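You operate a simulated robot arm through the tools that you are given. There is no shell and no other tool.

You run a simulated robot arm. Do the job below in one go: nothing can be reset, and whatever is moved stays where it is left.

JOB
Load the sample roll that the job card names, join it and wind on the card's length.
Fine: counter within 1 cm; brake back on.

It is judged by the outcome, as a careful person would: the job done as asked, and still so three seconds after it is handed in. It fails if anything else is knocked over, pushed out of place, dropped, spilled or broken.

ROBOT AND FRAMES
A 6-joint arm with a two-finger gripper, fixed in place. Base frame: the origin is at the foot of the arm, x ahead of it, y to its left, z up. Units: mm, rad, N and s.
Its first joint turns from -2.897 to 2.897 rad. Payload 3.43 kg.
The tool frame sits at the grasp point between the pads (the TCP): z along the fingers, y along the line on which they close. The tips reach 20 mm beyond it. The gripper opens to 190 mm. The gripper's body begins 248 mm behind the TCP.
Orientation is that of the tool frame in the base frame, as a unit quaternion [w, x, y, z]. With the fingers straight down and closing along the base's y, the tool's x points along the base's -x, its y along +y and its z along -z.

CONTROLS
- The arm moves only by the tool play_rows. Its argument "series" is a list of rows, each a list of 7 numbers: the closure in counts, from 0 (fully open) to 255 (shut), then the shift along the base's x, y, z in mm, then the turn, a rotation vector about the base's x, y, z in rad. In form: [[hand, dx, dy, dz, ax, ay, az], ...]. A call has 1 to 20 rows; each row is the pose to reach, as a shift and turn from the pose commanded when the call began. A row lasts 0.2 s, in which the tool goes at most 50 mm and 0.15 rad; a call with a longer step from one row to the next is refused whole, and so is a gripper value outside its range. A pose out of reach is approached as far as the arm can. The call stops where the force on the tool passes 40 N (or 10 N more than at its start, if that is more) or the arm is blocked; 0.2 s more then pass. Each finger travels about 45 mm/s and halts on what it meets, pressing with about 44 N; the grip force reading is that of the motor and also rises with nothing between the fingers. The clock runs only during rows and for 0.2 s after the last one: add rows that repeat a pose to give the fingers time. The reply holds the time, the measured pose of the TCP, the force on the tool along the base axes, the opening and the grip force, in the units named above and with some noise, with the torque about the TCP (base axes, N m) and any sound that the robot's microphone picked up.
- Cameras (640 x 400 px; columns grow to the right, rows downward): "scene" is fixed at [216.4, 647.3, 1600]; the picture's right is [-0.68, -0.73, 0.00], its down [-0.45, 0.42, -0.79] and it looks along [0.58, -0.54, -0.61] (base axes); focal length 357 px, centre (320, 200). "wrist" rides on the gripper at [70, -8, -288] in the tool frame; the picture's right is [0.12, 0.99, 0.00], its down [-0.96, 0.12, -0.25] and it looks along [-0.25, 0.03, 0.97] (tool axes); focal length 261 px, centre (320, 200).
- snapshot(camera): a new picture of that camera. It takes no simulated time.
- slide_trunk(by): slides the trunk up (or, below 0, down) by that many mm; the arm rides with it, the base frame stays. It gives what a move gives, with no picture.
- pixel_to_xyz(camera, pixels): for up to 12 pixels [column, row] of the newest picture of that camera ("zoom" is the newest enlarged one), the place [x, y, z] in the base frame of the surface seen there, good to about 2 mm, but the place of the scene camera against the robot may be out by one fixed shift of up to 18 mm in any direction. It takes no simulated time.
- inspect(camera, box): a new picture of the part [left, top, right, bottom] of that camera's present view, enlarged. It takes no simulated time.
- close_job(): hands the job in; it is judged then, once.

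Open the gripper and draw the arm clear of the work before you hand the job in, unless the task says otherwise.

The tools are called after "Request:" as a command line: name --pt "numbers of a row" for each row, then --argument value for the rest, lists and objects as JSON in quotes. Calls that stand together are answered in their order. play_rows: Moves the arm, as the interface text tells. Its arguments: {"type":"object","properties":{"series":{"type":"array","items":{"type":"array","items":{"type":"number"}}}},"required":["series"]} The other tools are called the same way: slide_trunk (by) slides the trunk up or down; snapshot (camera) takes a picture; pixel_to_xyz (camera, pixels) gives the place of the surface under pixels of a picture; inspect (camera, box) takes an enlarged picture of a part of a camera's view; close_job () hands the job in.

At the start:

```text
t: 0.0
eef_pos: [739.7, 167.9, 1242.0]
ee_rot: [0.0, 0.0, 1.0, 0.0]
wrist_force: [-0.2, 0.1, -0.3]
ft_torque: [0.02, 0.02, 0.0]
grip_width: 189.9
grip_force: 0.1
trunk travel left (down, up): [-175.0, 65.0]
```

scene: 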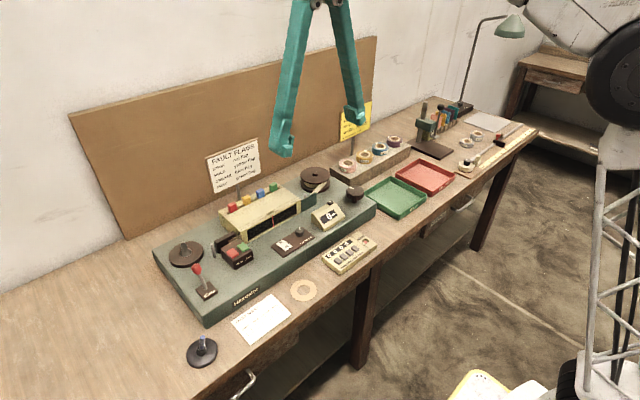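
wrist: 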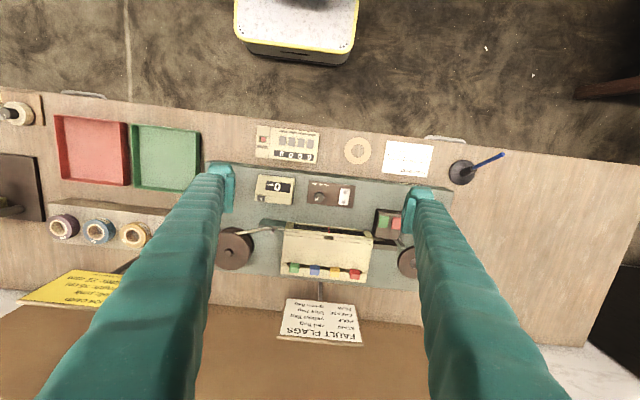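

I start by looking closely at the bench: the job card near scene (262,318), the machine and the yellow sign near (355,120).

Request:
inspect --camera "scene" --box '[220, 280, 320, 350]'

Request:
inspect --camera "scene" --box '[330, 90, 420, 180]'

Request:
inspect --camera "scene" --box '[150, 130, 390, 330]'

Request:
inspect --camera "wrist" --box '[380, 130, 440, 180]'

Request:
inspect --camera "wrist" --box '[200, 110, 440, 350]'

Request:
inspect --camera "scene" --box '[400, 90, 540, 190]'

```text
5.71 times, centred on (270, 315) of scene
```

zoom: 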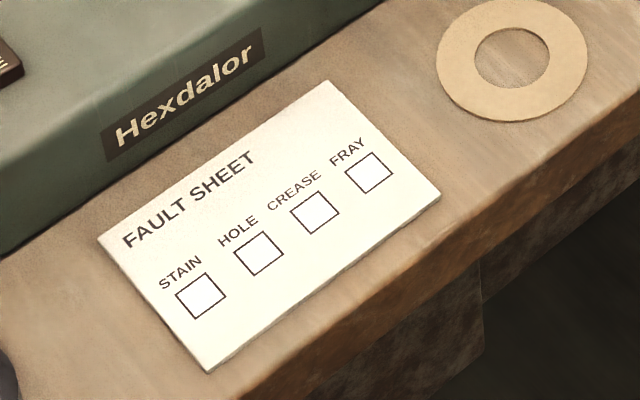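

```text
4.44 times, centred on (375, 135) of scene
```

zoom: 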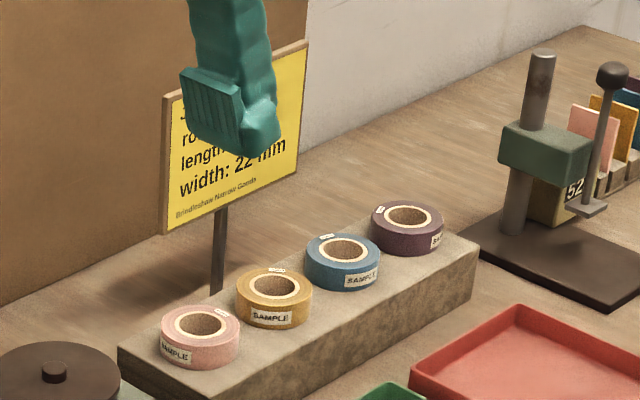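

```text
2.00 times, centred on (270, 230) of scene
```

zoom: 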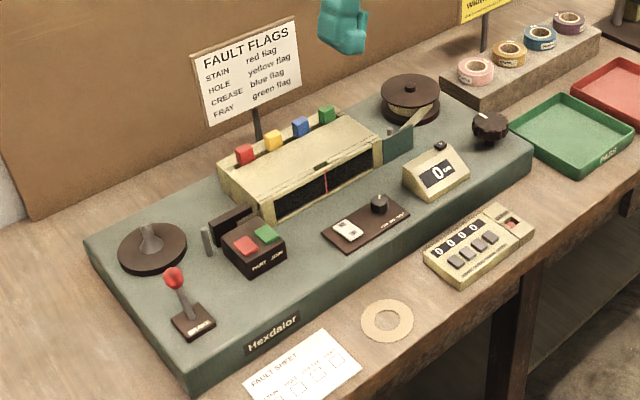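

```text
8.00 times, centred on (410, 155) of wrist
```

zoom: 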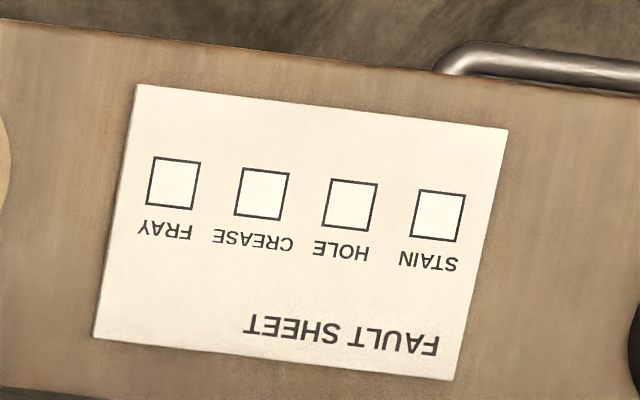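

```text
1.67 times, centred on (320, 230) of wrist
```

zoom: 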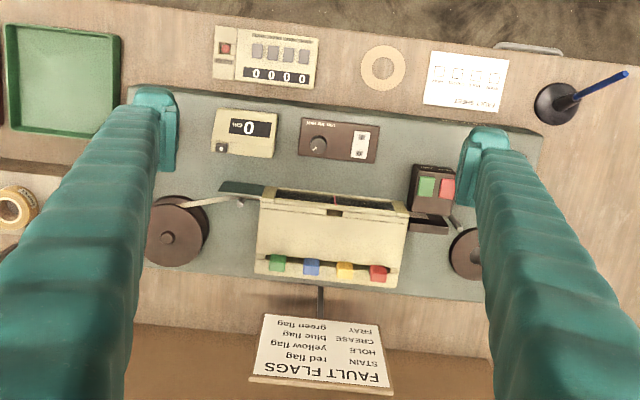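

```text
4.00 times, centred on (470, 140) of scene
```

zoom: 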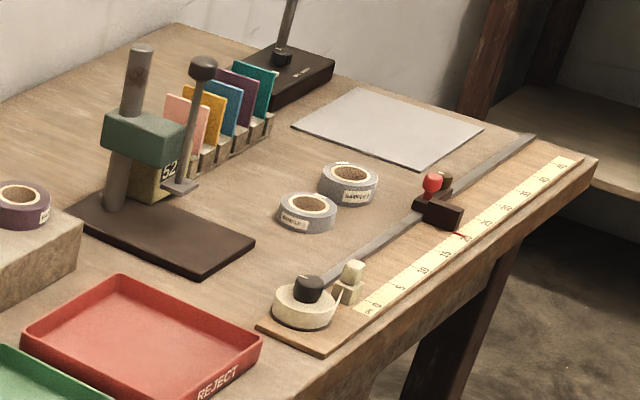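

The job card is the yellow sign, partly hidden by the finger at scene (355,115). I look at it from the wrist camera at (70,287) first.

Request:
inspect --camera "wrist" --box '[10, 260, 140, 320]'

Request:
inspect --camera "scene" --box '[205, 135, 260, 195]'

Request:
inspect --camera "scene" --box '[270, 190, 380, 280]'

Request:
inspect --camera "scene" --box '[150, 220, 260, 310]'

Request:
inspect --camera "scene" --box '[280, 150, 380, 230]'

```text
4.92 times, centred on (75, 290) of wrist
```

zoom: 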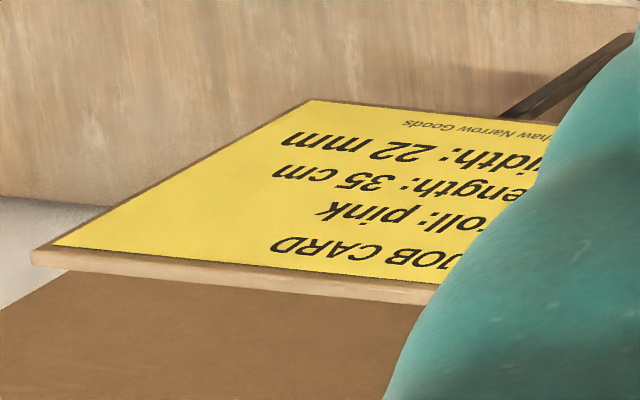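

```text
6.67 times, centred on (232, 165) of scene
```

zoom: 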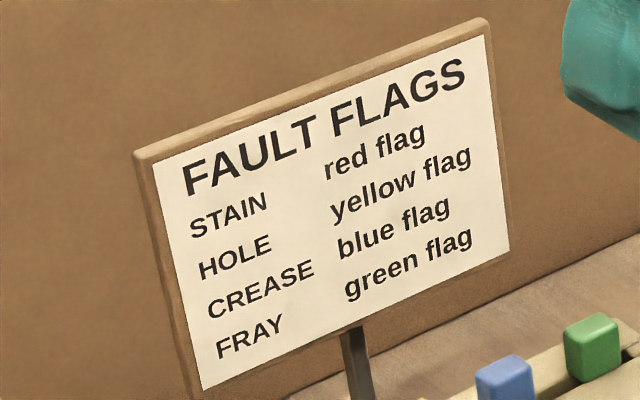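

```text
4.44 times, centred on (325, 235) of scene
```

zoom: 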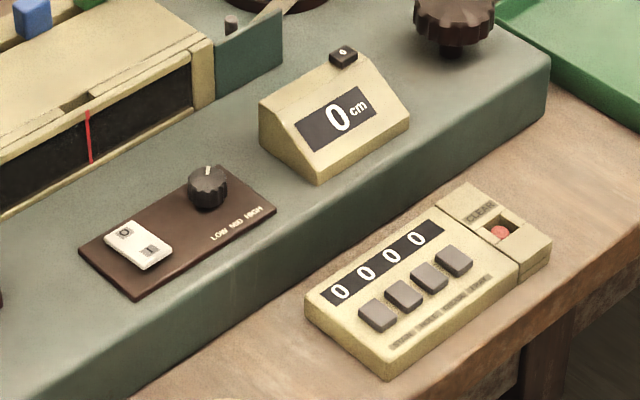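

```text
4.44 times, centred on (205, 265) of scene
```

zoom: 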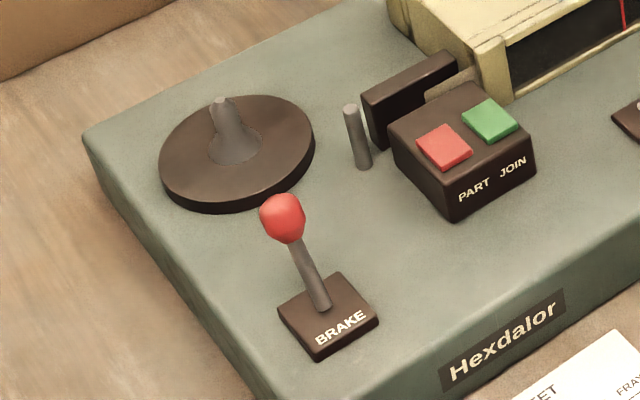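

```text
5.00 times, centred on (330, 190) of scene
```

zoom: 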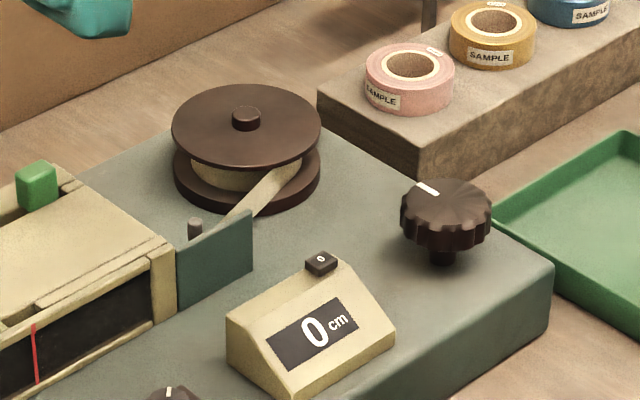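

The job card reads roll: pink, length: 35 cm, width: 22 mm. Now I measure the main features in the scene camera and check the labels on the control panel.

Request:
inspect --camera "scene" --box '[270, 222, 330, 262]'

Request:
inspect --camera "scene" --box '[320, 225, 380, 275]'

Request:
inspect --camera "wrist" --box '[250, 115, 360, 215]'

Request:
inspect --camera "wrist" --box '[370, 180, 440, 290]'

Request:
snapshot --camera "scene"

Request:
snapshot --camera "wrist"

```text
10.00 times, centred on (300, 242) of scene
```

zoom: 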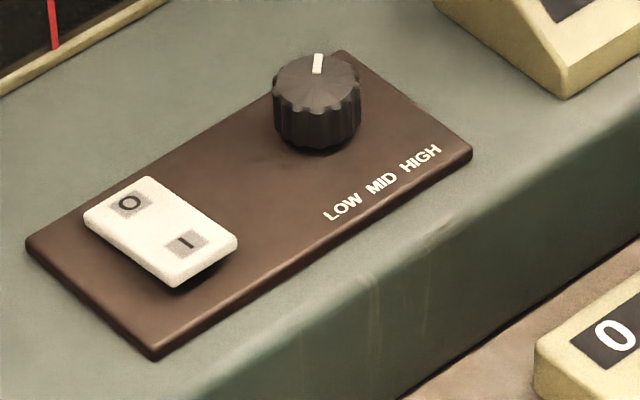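

```text
8.00 times, centred on (350, 250) of scene
```

zoom: 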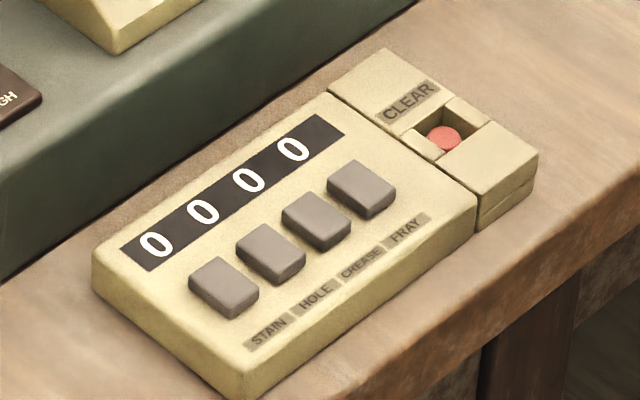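

```text
4.00 times, centred on (305, 165) of wrist
```

zoom: 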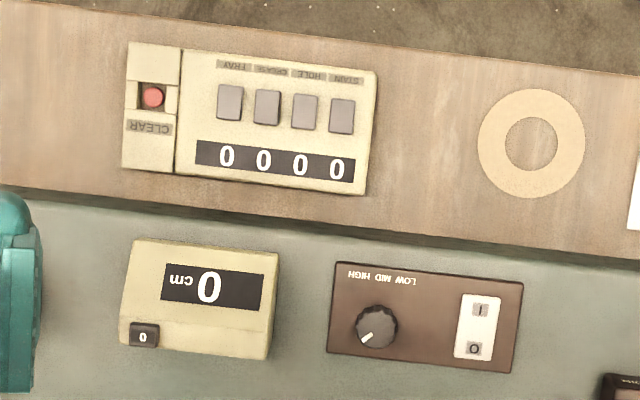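

```text
3.64 times, centred on (405, 235) of wrist
```

zoom: 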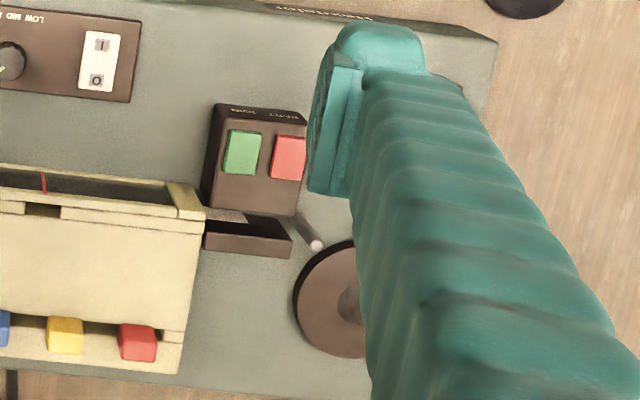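

```text
taken
```

scene: 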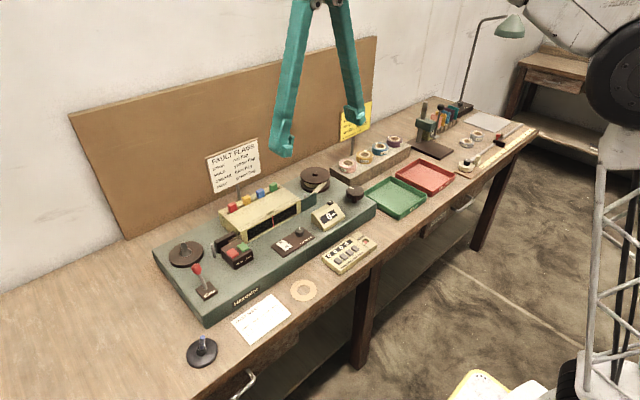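

```text
taken
```

wrist: 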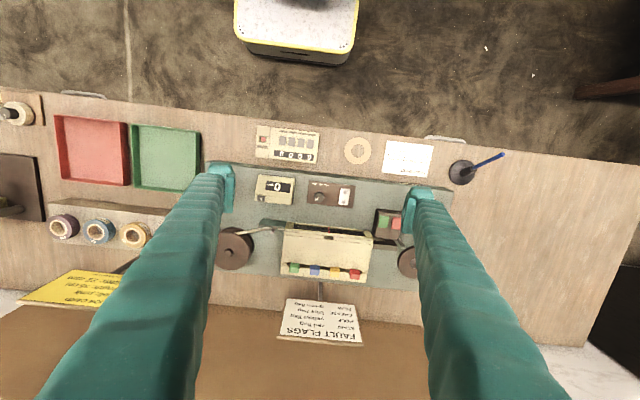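

Now I query the positions of the main features in the scene picture.

Request:
pixel_to_xyz --camera "scene" --pixels '[[347, 161], [346, 166], [186, 243], [186, 256], [197, 268], [209, 291], [229, 248], [243, 247], [313, 172], [355, 186], [328, 201], [299, 230]]'

Request:
pixel_to_xyz --camera "scene" --pixels '[[283, 240], [289, 246], [304, 290], [180, 280], [270, 265], [348, 132], [235, 170], [380, 165], [400, 200], [203, 340], [203, 352], [310, 130]]'

Request:
pixel_to_xyz --camera "wrist" --pixels '[[135, 235], [100, 231], [232, 248], [262, 198], [317, 197], [344, 196], [385, 222], [396, 222], [405, 262], [358, 150], [462, 172], [320, 260]]'

```text
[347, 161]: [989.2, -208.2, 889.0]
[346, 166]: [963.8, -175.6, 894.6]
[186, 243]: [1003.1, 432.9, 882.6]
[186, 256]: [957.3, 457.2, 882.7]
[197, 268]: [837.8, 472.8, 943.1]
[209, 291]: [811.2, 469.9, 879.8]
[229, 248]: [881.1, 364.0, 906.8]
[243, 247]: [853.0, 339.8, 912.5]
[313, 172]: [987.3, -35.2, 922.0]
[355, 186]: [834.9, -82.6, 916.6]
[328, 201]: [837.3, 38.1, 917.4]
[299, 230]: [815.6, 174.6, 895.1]
```

```text
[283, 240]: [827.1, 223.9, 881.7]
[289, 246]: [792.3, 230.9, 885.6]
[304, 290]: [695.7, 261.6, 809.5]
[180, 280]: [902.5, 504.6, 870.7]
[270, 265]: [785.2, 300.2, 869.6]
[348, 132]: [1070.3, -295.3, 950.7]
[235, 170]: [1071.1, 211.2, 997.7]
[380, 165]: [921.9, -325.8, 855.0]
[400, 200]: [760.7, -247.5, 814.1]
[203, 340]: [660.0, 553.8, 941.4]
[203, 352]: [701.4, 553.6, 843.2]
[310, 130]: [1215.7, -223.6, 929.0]
```

```text
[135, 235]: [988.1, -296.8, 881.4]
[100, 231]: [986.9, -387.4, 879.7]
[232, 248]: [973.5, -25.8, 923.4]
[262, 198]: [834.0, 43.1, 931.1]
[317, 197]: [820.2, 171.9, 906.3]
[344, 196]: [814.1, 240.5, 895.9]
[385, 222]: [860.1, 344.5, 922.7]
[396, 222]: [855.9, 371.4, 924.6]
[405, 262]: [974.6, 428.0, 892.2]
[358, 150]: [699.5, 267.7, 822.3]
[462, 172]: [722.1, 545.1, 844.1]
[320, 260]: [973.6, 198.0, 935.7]
```

The bench top is about z=820 and the rolls sit on a ledge near x=985. I move the wrist camera over toward the rolls, staying high, to locate pink without finger occlusion.

Request:
play_rows --pt "0 0 -45 0 0 0 0" --pt "0 0 -90 0 0 0 0" --pt "0 0 -135 0 0 0 0" --pt "0 0 -180 0 0 0 0" --pt "0 0 -225 0 0 0 0" --pt "0 0 -270 0 0 0 0" --pt "0 0 -315 0 0 0 0" --pt "0 0 -360 0 0 0 0" --pt "0 0 -360 0 0 0 0"

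Request:
snapshot --camera "wrist"

Request:
snapshot --camera "scene"

```text
t: 2.0
eef_pos: [740.1, -192.5, 1242.6]
ee_rot: [0.0, -0.001, 1.0, 0.0]
wrist_force: [0.8, 1.1, -0.4]
ft_torque: [0.02, 0.01, 0.0]
grip_width: 189.8
grip_force: 0.0
trunk travel left (down, up): [-175.0, 65.0]
```

```text
taken
```

wrist: 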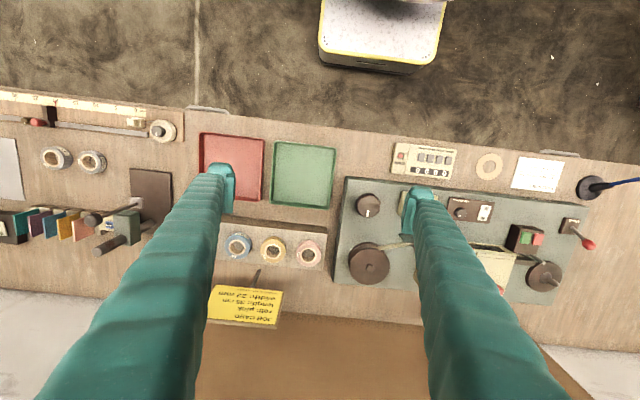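

```text
taken
```

scene: 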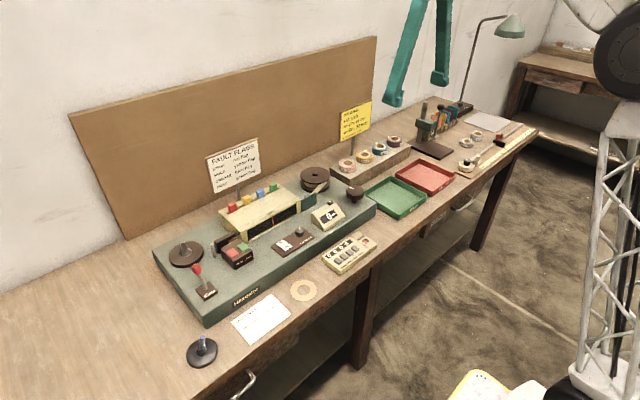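

Pink roll is at wrist (309,253), card now clear at scene (355,120). I zoom in on both and on the supply spindle at wrist (545,277).

Request:
inspect --camera "scene" --box '[330, 90, 390, 145]'

Request:
inspect --camera "wrist" --box '[210, 215, 340, 285]'

Request:
pixel_to_xyz --camera "wrist" --pixels '[[309, 245], [309, 253], [301, 251], [318, 254], [310, 262], [326, 240], [545, 275], [540, 283], [556, 278], [592, 246], [369, 205], [370, 263]]'

Request:
pixel_to_xyz --camera "scene" --pixels '[[347, 158], [347, 163], [341, 162], [353, 161], [347, 167], [365, 152], [365, 157], [187, 243], [355, 188], [395, 143], [395, 137], [330, 170]]'

```text
7.27 times, centred on (360, 118) of scene
```

zoom: 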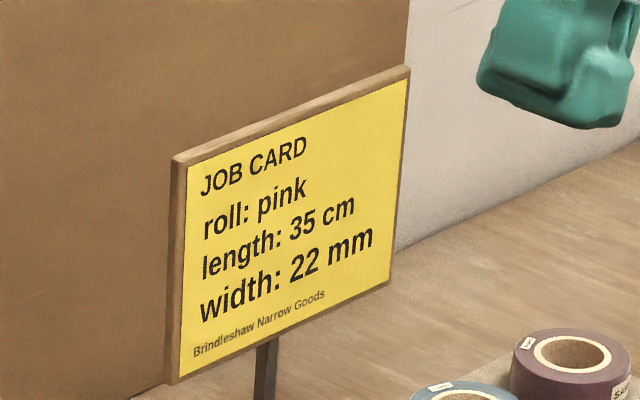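

```text
4.92 times, centred on (275, 250) of wrist
```

zoom: 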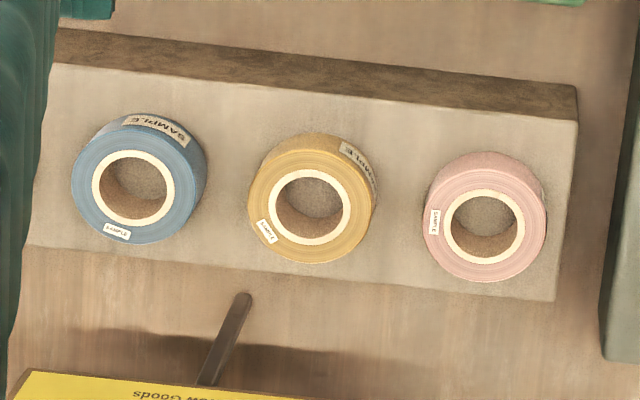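

```text
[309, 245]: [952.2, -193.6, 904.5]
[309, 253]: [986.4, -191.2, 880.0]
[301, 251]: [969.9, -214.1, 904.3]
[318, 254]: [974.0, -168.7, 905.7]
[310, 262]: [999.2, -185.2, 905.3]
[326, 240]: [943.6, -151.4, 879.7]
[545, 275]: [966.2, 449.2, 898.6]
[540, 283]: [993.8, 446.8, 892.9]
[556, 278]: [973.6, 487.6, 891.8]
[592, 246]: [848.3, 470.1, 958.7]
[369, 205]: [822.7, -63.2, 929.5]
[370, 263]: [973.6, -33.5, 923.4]
```

```text
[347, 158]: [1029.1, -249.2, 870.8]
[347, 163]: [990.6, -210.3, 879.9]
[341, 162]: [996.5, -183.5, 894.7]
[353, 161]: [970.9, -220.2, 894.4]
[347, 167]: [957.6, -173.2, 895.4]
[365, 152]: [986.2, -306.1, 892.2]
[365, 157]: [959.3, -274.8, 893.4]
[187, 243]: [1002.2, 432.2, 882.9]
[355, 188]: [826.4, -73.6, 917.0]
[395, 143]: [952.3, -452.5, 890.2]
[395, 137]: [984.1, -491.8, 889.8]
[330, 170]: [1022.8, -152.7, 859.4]
```

Pink roll: top z≈905 on a ledge at z≈880, centre near (976,-190), about 64 mm across. I test the reach straight down by moving out to x≈970 while staying high.

Request:
play_rows --pt "0 40 0 -10 0 0 0" --pt "0 80 0 -20 0 0 0" --pt "0 120 0 -30 0 0 0" --pt "0 160 0 -40 0 0 0" --pt "0 200 0 -50 0 0 0" --pt "0 230 0 -60 0 0 0" --pt "0 230 0 -60 0 0 0"

Request:
snapshot --camera "scene"

Request:
snapshot --camera "wrist"

```text
t: 3.6
eef_pos: [961.9, -192.0, 1173.3]
ee_rot: [0.002, 0.0, 1.0, -0.001]
wrist_force: [0.4, 0.3, -0.6]
ft_torque: [-0.01, 0.06, -0.03]
grip_width: 190.0
grip_force: 0.0
out of reach, approached as far as the arm can: row 6, 7
trunk travel left (down, up): [-175.0, 65.0]
```

```text
taken
```

scene: 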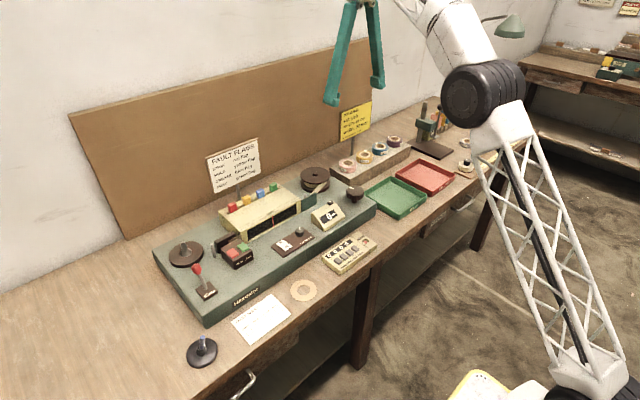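

```text
taken
```

wrist: 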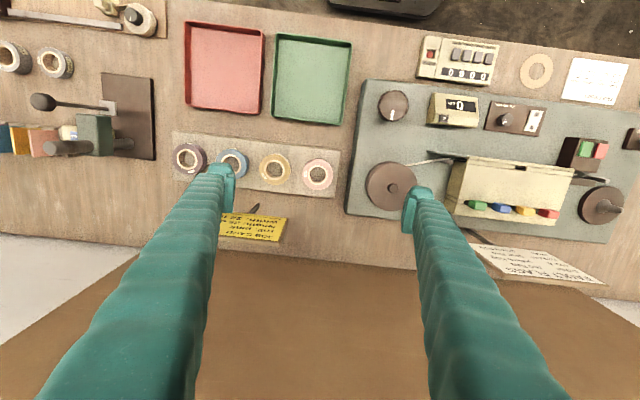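

At z=1173 the reach ran out at about 981 mm from the base axis; the shoulder is low (about z 885), so raising the trunk should extend it. I raise the trunk 65 mm, then lower the tool and rotate it so that it closes along x.

Request:
slide_trunk --by 65

Request:
pixel_to_xyz --camera "wrist" --pixels '[[318, 174], [318, 165], [308, 173], [329, 174], [318, 185], [282, 220], [282, 238], [225, 232], [253, 210], [300, 280], [340, 150], [344, 210]]'

```text
t: 4.6
eef_pos: [961.1, -192.9, 1237.9]
ee_rot: [0.002, 0.0, 1.0, -0.001]
wrist_force: [0.5, -0.5, -0.7]
ft_torque: [0.03, 0.02, 0.0]
grip_width: 190.2
grip_force: 0.0
trunk travel left (down, up): [-240.0, 0.0]
```

```text
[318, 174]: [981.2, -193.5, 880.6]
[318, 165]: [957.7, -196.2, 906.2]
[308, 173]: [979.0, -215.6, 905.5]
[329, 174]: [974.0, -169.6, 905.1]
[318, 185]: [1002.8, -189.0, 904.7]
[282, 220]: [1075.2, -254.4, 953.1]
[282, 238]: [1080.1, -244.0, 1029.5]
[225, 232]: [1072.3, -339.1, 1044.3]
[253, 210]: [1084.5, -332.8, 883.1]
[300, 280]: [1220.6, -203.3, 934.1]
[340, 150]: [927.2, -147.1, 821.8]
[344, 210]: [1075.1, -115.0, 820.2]
```

Card's right edge is at y≈-245, x≈1075, clear of a finger column at y -192±21. I rotate the tool -90° about z, lower to z≈1000 and narrow the opening to about 110 mm.

Request:
play_rows --pt "20 0 0 -20 0 0 -0.131" --pt "40 0 0 -40 0 0 -0.262" --pt "60 0 0 -60 0 0 -0.393" --pt "80 0 0 -80 0 0 -0.524" --pt "100 0 0 -100 0 0 -0.654" --pt "107 2 0 -120 0 0 -0.785" --pt "107 4 0 -140 0 0 -0.916" --pt "107 6 0 -160 0 0 -1.047" --pt "107 8 0 -180 0 0 -1.178" --pt "107 10 0 -200 0 0 -1.309" --pt "107 13 0 -220 0 0 -1.44" --pt "107 16 0 -235 0 0 -1.571" --pt "107 16 0 -235 0 0 -1.571"

Request:
snapshot --camera "wrist"

Request:
snapshot --camera "scene"

```text
t: 7.4
eef_pos: [977.8, -191.4, 1002.5]
ee_rot: [0.002, 0.707, 0.707, -0.003]
wrist_force: [0.3, -0.1, -0.5]
ft_torque: [-0.03, 0.02, -0.03]
grip_width: 110.2
grip_force: 0.0
trunk travel left (down, up): [-240.0, 0.0]
```

```text
taken
```

wrist: 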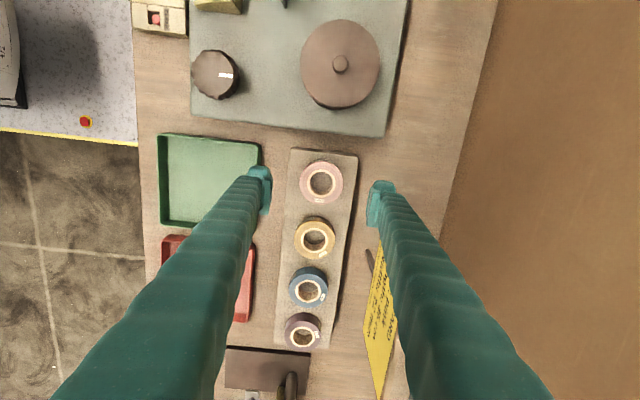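

```text
taken
```

scene: 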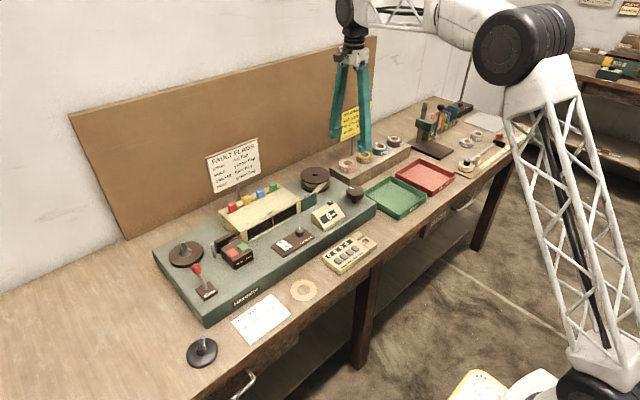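

Reached (978,-191,1002) with the opening at 110 mm. I zoom in on the pink roll at wrist (321,181) to measure its rim exactly.

Request:
inspect --camera "wrist" --box '[280, 150, 360, 210]'

Request:
pixel_to_xyz --camera "wrist" --pixels '[[302, 181], [304, 181], [339, 181], [341, 181], [321, 164], [321, 201], [321, 198], [310, 181], [333, 181], [321, 181], [295, 185], [350, 185]]'

```text
6.67 times, centred on (320, 180) of wrist
```

zoom: 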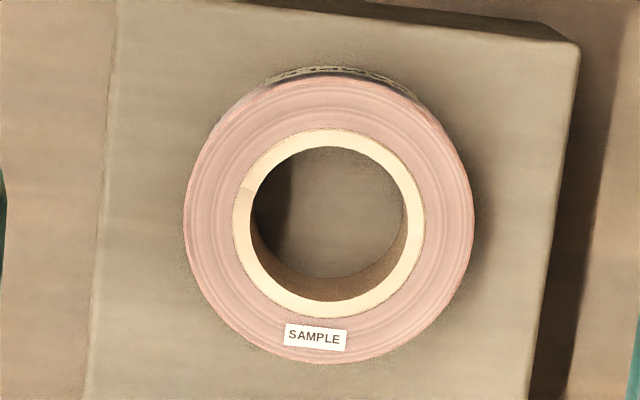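

```text
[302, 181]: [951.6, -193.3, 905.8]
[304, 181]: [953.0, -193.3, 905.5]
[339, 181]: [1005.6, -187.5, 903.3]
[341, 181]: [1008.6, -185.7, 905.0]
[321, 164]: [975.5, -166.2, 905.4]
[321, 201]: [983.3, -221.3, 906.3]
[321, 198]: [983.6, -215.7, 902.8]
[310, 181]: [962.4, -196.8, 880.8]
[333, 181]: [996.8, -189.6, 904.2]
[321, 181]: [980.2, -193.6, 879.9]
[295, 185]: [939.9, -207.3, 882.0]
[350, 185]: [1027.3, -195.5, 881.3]
```

Roll rim spans x 948–1012 and centre is about (980,-194), diameter ≈64 mm, top z≈905. I descend to TCP z≈905 (tips ~5 mm above the ledge) with the fingers still open.

Request:
play_rows --pt "107 1 -1 -20 0 0 0" --pt "107 2 -2.5 -40 0 0 0" --pt "107 2 -2.5 -60 0 0 0" --pt "107 2 -2.5 -75 0 0 0" --pt "107 2 -2.5 -87 0 0 0" --pt "107 2 -2.5 -97 0 0 0" --pt "107 2 -2.5 -97 0 0 0"

Request:
snapshot --camera "wrist"

Request:
inspect --camera "scene" --box '[310, 110, 410, 200]'

```text
t: 9.0
eef_pos: [980.4, -194.6, 906.3]
ee_rot: [0.003, 0.707, 0.707, -0.004]
wrist_force: [0.2, 0.7, -0.7]
ft_torque: [0.01, -0.04, 0.03]
grip_width: 110.4
grip_force: 0.1
trunk travel left (down, up): [-240.0, 0.0]
```

```text
taken
```

wrist: 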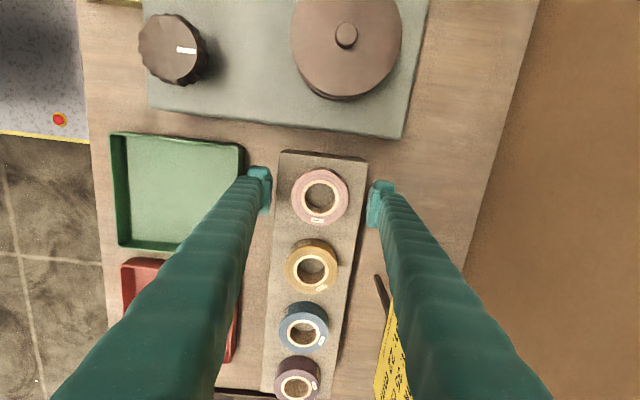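

```text
4.44 times, centred on (360, 155) of scene
```

zoom: 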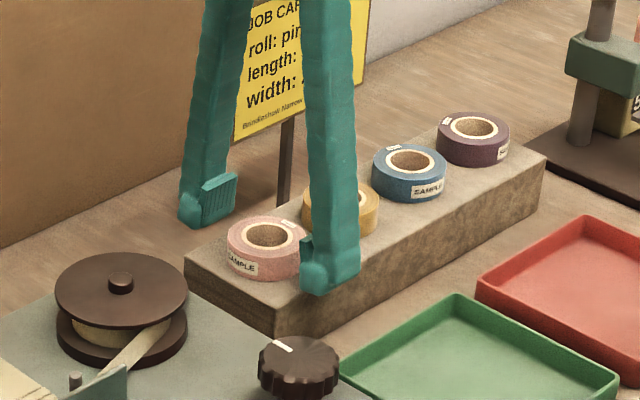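

The roll sits centred between the pads at wrist (320,196). I close the fingers on it.

Request:
play_rows --pt "255 0 0 0 0 0 0" --pt "255 0 0 0 0 0 0" --pt "255 0 0 0 0 0 0" --pt "255 0 0 0 0 0 0" --pt "255 0 0 0 0 0 0"

Request:
inspect --camera "scene" --box '[310, 110, 410, 200]'

Request:
snapshot --camera "wrist"

```text
t: 10.2
eef_pos: [980.5, -193.9, 907.4]
ee_rot: [0.001, 0.707, 0.707, -0.003]
wrist_force: [0.4, -0.7, 0.3]
ft_torque: [-0.03, -0.03, 0.0]
grip_width: 64.1
grip_force: 43.9
trunk travel left (down, up): [-240.0, 0.0]
```

```text
4.44 times, centred on (360, 155) of scene
```

zoom: 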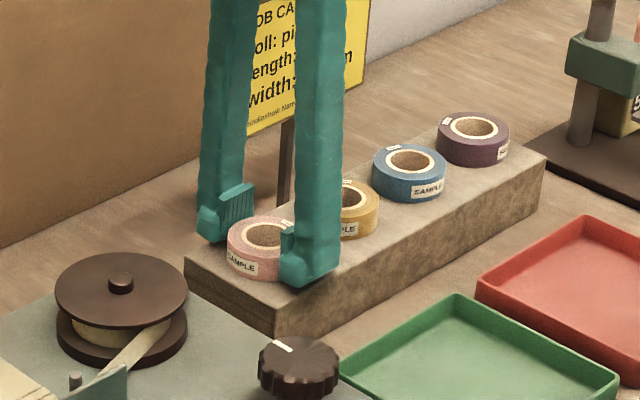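

```text
taken
```

wrist: 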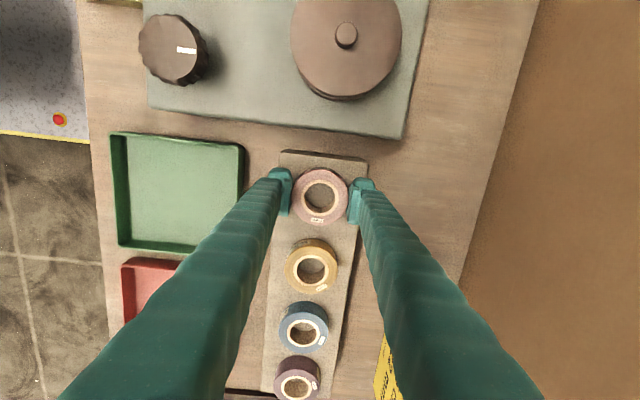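

Held at 64.1 mm with 44 N. I lift straight up 120 mm and check that the roll comes along.

Request:
play_rows --pt "255 0 0 15 0 0 0" --pt "255 0 0 40 0 0 0" --pt "255 0 0 70 0 0 0" --pt "255 0 0 100 0 0 0" --pt "255 0 0 120 0 0 0" --pt "255 0 0 120 0 0 0"

Request:
snapshot --camera "scene"

Request:
snapshot --camera "wrist"

```text
t: 11.6
eef_pos: [978.7, -195.1, 1027.7]
ee_rot: [0.002, 0.707, 0.707, -0.003]
wrist_force: [0.6, 0.1, 0.0]
ft_torque: [-0.02, 0.05, -0.01]
grip_width: 64.4
grip_force: 44.1
trunk travel left (down, up): [-240.0, 0.0]
```

```text
taken
```

scene: 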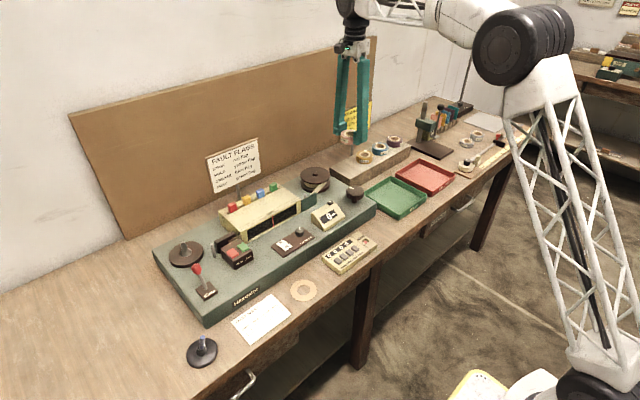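

```text
taken
```

wrist: 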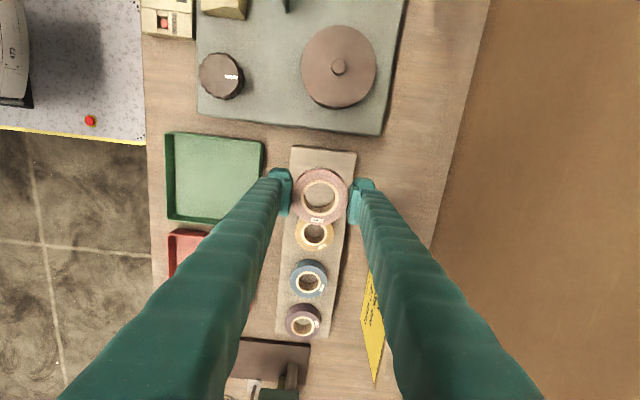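

The roll is firmly held. I swing across at z≈1050, drawing in to x≈850, toward the supply spindle at y≈450.

Request:
play_rows --pt "255 -25 20 5 0 0 0" --pt "255 -55 50 10 0 0 0" --pt "255 -85 85 15 0 0 0" --pt "255 -110 125 20 0 0 0" --pt "255 -125 168 22 0 0 0" --pt "255 -130 213 22 0 0 0" --pt "255 -130 258 22 0 0 0" --pt "255 -130 303 22 0 0 0" --pt "255 -130 348 22 0 0 0" --pt "255 -130 393 22 0 0 0" --pt "255 -130 438 22 0 0 0" --pt "255 -130 483 22 0 0 0" --pt "255 -130 528 22 0 0 0" --pt "255 -130 570 22 0 0 0" --pt "255 -130 600 22 0 0 0" --pt "255 -130 600 22 0 0 0"

Request:
snapshot --camera "wrist"

Request:
snapshot --camera "scene"

```text
t: 15.0
eef_pos: [848.9, 405.5, 1049.0]
ee_rot: [0.003, 0.707, 0.707, -0.003]
wrist_force: [0.6, -0.3, -0.6]
ft_torque: [-0.03, 0.06, -0.01]
grip_width: 64.1
grip_force: 44.1
trunk travel left (down, up): [-240.0, 0.0]
```

```text
taken
```

wrist: 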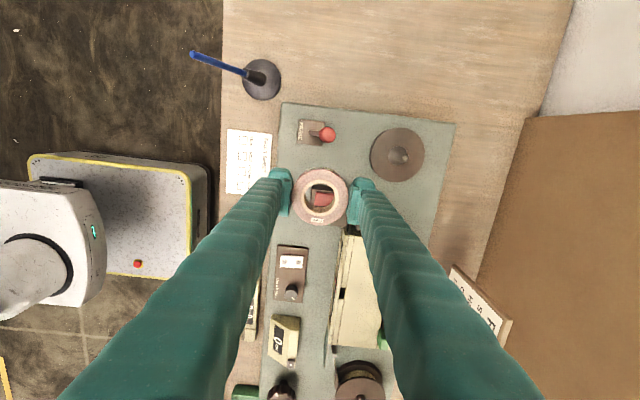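

```text
taken
```

scene: 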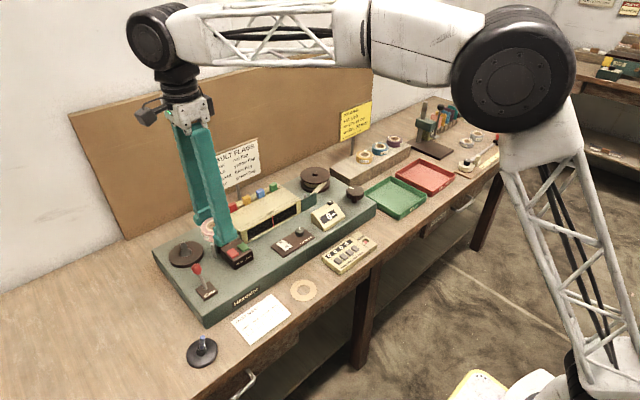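

Roll is above the PART/JOIN box and the spindle shows clearly at wrist (399,155). I zoom in there and measure the spindle, brake and button box.

Request:
inspect --camera "wrist" --box '[350, 115, 450, 195]'

Request:
pixel_to_xyz --camera "wrist" --pixels '[[401, 154], [397, 156], [390, 155], [398, 164], [371, 155], [425, 155], [398, 128], [398, 181], [327, 133], [305, 132], [330, 115], [440, 180]]'

Request:
inspect --camera "wrist" --box '[280, 105, 360, 165]'

Request:
inspect --camera "scene" --box '[150, 210, 260, 310]'

```text
5.00 times, centred on (400, 155) of wrist
```

zoom: 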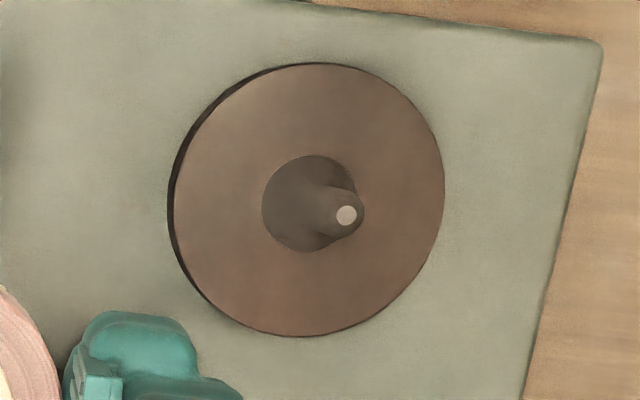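

```text
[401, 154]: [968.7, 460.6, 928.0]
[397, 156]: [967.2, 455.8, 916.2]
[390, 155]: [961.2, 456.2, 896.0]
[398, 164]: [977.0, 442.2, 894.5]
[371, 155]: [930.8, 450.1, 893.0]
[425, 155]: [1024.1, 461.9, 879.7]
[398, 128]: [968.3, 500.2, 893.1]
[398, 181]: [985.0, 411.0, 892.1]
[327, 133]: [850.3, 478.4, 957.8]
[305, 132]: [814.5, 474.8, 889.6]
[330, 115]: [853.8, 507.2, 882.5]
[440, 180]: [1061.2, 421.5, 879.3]
```

```text
6.67 times, centred on (320, 135) of wrist
```

zoom: 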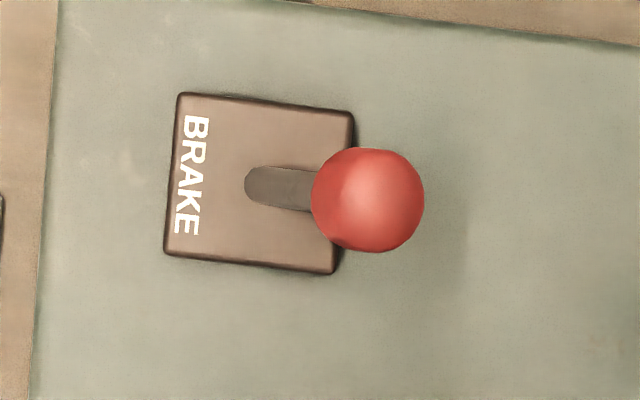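

```text
4.00 times, centred on (205, 260) of scene
```

zoom: 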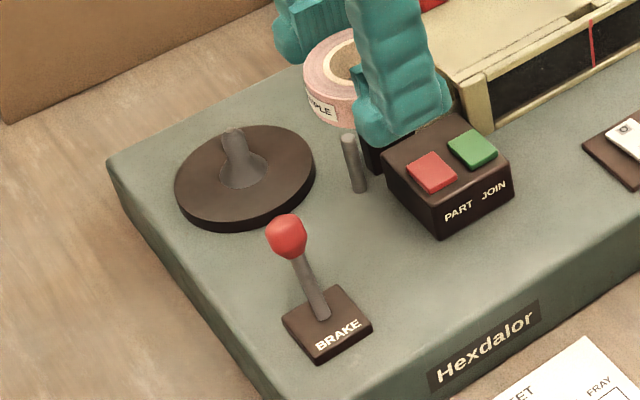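

The peg is near (975,454) by projection, disc top z≈893 and disc radius ≈46 mm. I refine the peg from a fresh zoom and then test the reach at height.

Request:
inspect --camera "wrist" --box '[378, 139, 418, 171]'

Request:
pixel_to_xyz --camera "zoom" --pixels '[[320, 200], [400, 235], [410, 245], [380, 235], [420, 240], [400, 215], [400, 260], [300, 200], [200, 200], [300, 300], [330, 230], [320, 100]]'

Request:
play_rows --pt "255 20 5 0 0 0 0" --pt "255 50 15 0 0 0 0" --pt "255 80 28 0 0 0 0" --pt "255 105 40 0 0 0 0" --pt "255 126 48.5 0 0 0 0" --pt "255 126 48.5 0 0 0 0"

```text
12.50 times, centred on (398, 155) of wrist
```

zoom: 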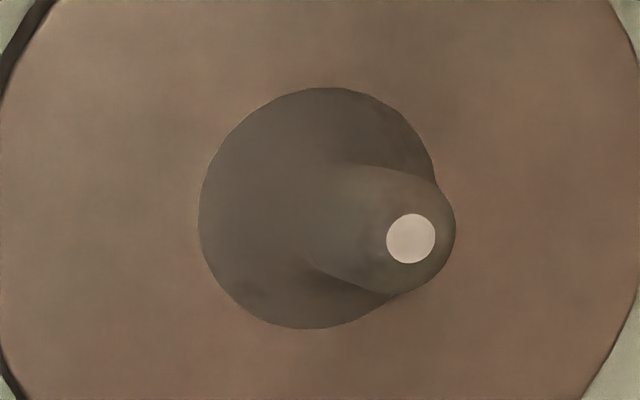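

```text
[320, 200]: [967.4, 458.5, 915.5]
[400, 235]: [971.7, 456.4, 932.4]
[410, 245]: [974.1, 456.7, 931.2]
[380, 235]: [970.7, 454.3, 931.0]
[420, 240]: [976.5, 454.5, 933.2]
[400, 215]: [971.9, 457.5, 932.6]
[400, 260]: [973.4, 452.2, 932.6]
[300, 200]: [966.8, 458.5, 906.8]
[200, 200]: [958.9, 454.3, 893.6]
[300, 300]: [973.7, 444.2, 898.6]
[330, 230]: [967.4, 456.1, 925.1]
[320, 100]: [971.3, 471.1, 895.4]
```

```text
t: 16.4
eef_pos: [975.5, 453.8, 1047.7]
ee_rot: [0.002, 0.707, 0.707, -0.003]
wrist_force: [0.4, -1.0, -0.2]
ft_torque: [-0.03, 0.04, 0.03]
grip_width: 64.2
grip_force: 44.1
trunk travel left (down, up): [-240.0, 0.0]
```

Reached (975.5,453.8,1048). I look through the core of the held roll to check its centring over the peg.

Request:
snapshot --camera "wrist"

Request:
inspect --camera "wrist" --box '[280, 160, 360, 230]'

Request:
snapshot --camera "scene"

```text
taken
```

wrist: 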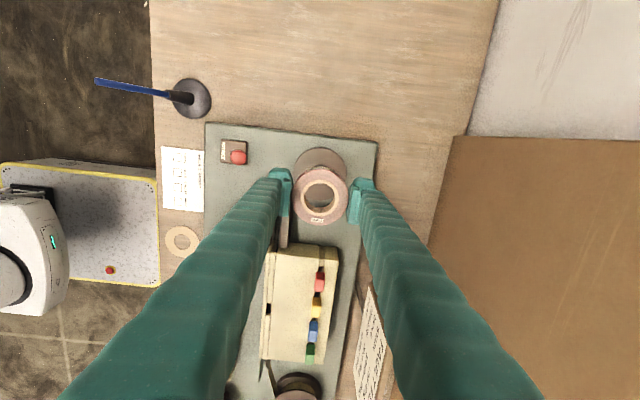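

```text
5.71 times, centred on (320, 195) of wrist
```

zoom: 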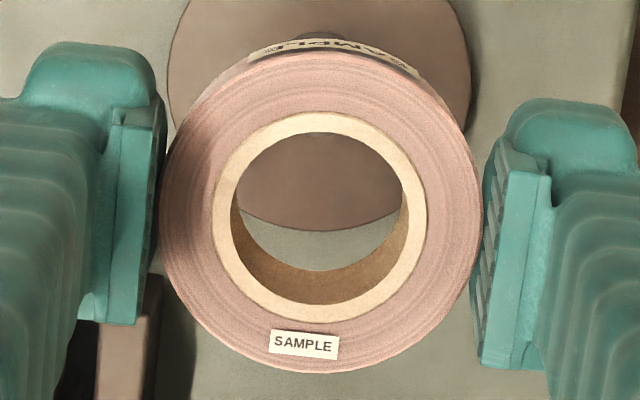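

```text
taken
```

scene: 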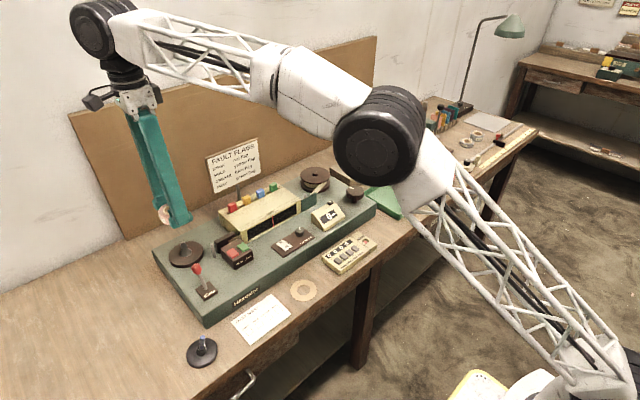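

The peg is hidden by the roll from here. I shift 70 mm toward -y and down 25 mm so that the camera looks straight down on the peg, to measure it better.

Request:
play_rows --pt "255 0 -30 -5 0 0 0" --pt "255 0 -60 -15 0 0 0" --pt "255 0 -70 -25 0 0 0" --pt "255 0 -70 -25 0 0 0"

Request:
snapshot --camera "wrist"

Request:
inspect --camera "wrist" --box '[280, 90, 360, 160]'

```text
t: 17.4
eef_pos: [974.4, 384.2, 1023.8]
ee_rot: [0.001, 0.707, 0.707, -0.004]
wrist_force: [0.6, 0.6, 0.2]
ft_torque: [0.0, 0.0, -0.02]
grip_width: 63.9
grip_force: 44.7
trunk travel left (down, up): [-240.0, 0.0]
```

```text
taken
```

wrist: 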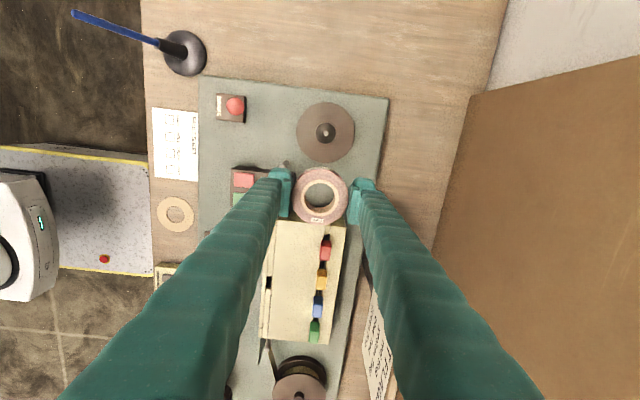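

```text
5.71 times, centred on (320, 125) of wrist
```

zoom: 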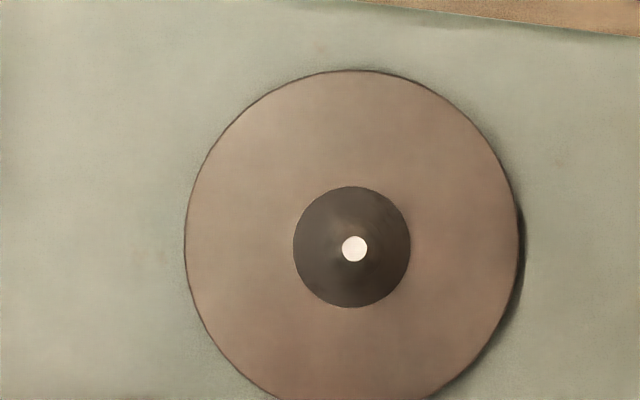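

The peg is now seen nearly straight on at zoom (354,249). I query symmetric points on the peg top, the hub edge and the disc, and also on the held roll.

Request:
pixel_to_xyz --camera "zoom" --pixels '[[354, 249], [348, 249], [361, 249], [354, 243], [354, 255], [190, 247], [514, 247], [351, 75], [280, 247], [425, 247], [351, 170], [351, 325]]'

Request:
inspect --camera "wrist" --box '[280, 160, 360, 230]'

Request:
pixel_to_xyz --camera "zoom" --pixels '[[225, 217], [415, 217], [320, 121], [320, 312], [180, 217], [465, 217], [320, 80], [320, 360], [230, 217], [410, 217], [320, 126], [320, 308]]'

```text
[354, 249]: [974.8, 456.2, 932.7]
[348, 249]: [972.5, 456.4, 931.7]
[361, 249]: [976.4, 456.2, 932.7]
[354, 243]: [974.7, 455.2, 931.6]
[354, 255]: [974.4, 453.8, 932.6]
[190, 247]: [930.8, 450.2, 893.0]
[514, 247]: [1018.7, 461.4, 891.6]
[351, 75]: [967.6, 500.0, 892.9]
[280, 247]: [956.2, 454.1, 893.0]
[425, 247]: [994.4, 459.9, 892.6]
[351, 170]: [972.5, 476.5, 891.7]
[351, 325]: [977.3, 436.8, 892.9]
```

```text
5.71 times, centred on (320, 195) of wrist
```

zoom: 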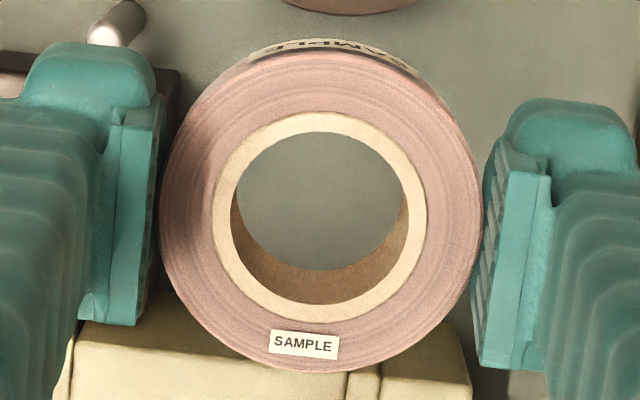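

```text
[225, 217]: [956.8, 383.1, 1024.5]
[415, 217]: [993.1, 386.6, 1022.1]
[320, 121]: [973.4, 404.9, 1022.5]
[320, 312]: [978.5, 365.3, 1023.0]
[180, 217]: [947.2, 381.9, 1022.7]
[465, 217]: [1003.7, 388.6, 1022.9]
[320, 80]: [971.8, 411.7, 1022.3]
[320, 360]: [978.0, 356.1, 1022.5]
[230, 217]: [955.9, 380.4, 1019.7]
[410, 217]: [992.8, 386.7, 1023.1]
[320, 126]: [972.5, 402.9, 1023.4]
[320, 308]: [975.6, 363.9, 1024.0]
```

Peg centre ≈ (974.6,455.5), roll centre ≈ (975.2,384.9), so I need dx -0.6, dy +70.6. I go over the peg and lower until the roll's underside is just above the peg top (z≈933).

Request:
play_rows --pt "255 -0.6 35 0 0 0 0" --pt "255 -0.6 65 0 0 0 0" --pt "255 -0.6 70.6 -15 0 0 0" --pt "255 -0.6 70.6 -40 0 0 0" --pt "255 -0.6 70.6 -55 0 0 0" --pt "255 -0.6 70.6 -62 0 0 0" --pt "255 -0.6 70.6 -62 0 0 0"

Request:
inspect --camera "wrist" --box '[280, 160, 360, 230]'

Request:
inspect --camera "scene" --box '[130, 180, 250, 310]'

```text
t: 19.0
eef_pos: [974.9, 455.2, 961.1]
ee_rot: [0.002, 0.707, 0.707, -0.003]
wrist_force: [-0.1, 0.2, -0.4]
ft_torque: [-0.01, -0.04, 0.02]
grip_width: 63.9
grip_force: 44.1
trunk travel left (down, up): [-240.0, 0.0]
```

```text
5.71 times, centred on (320, 195) of wrist
```

zoom: 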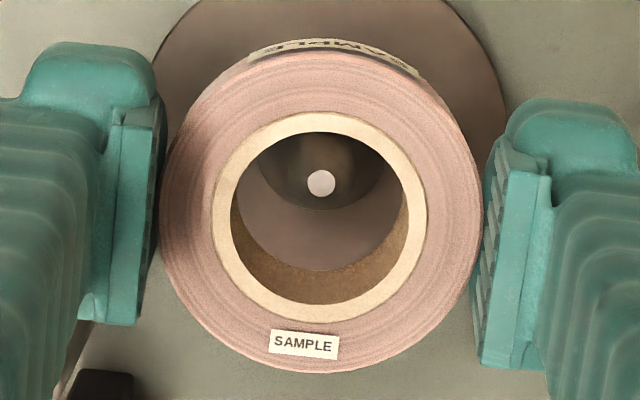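

```text
3.08 times, centred on (190, 245) of scene
```

zoom: 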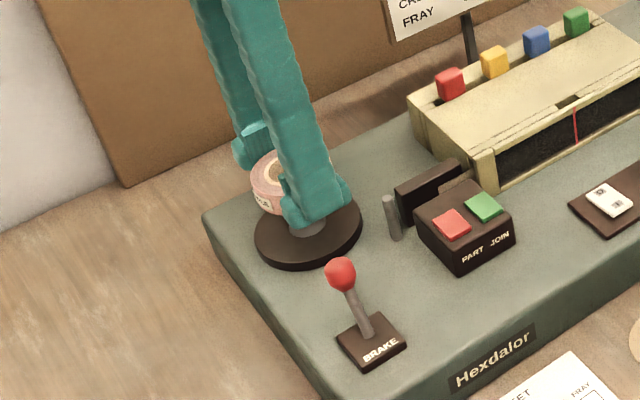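

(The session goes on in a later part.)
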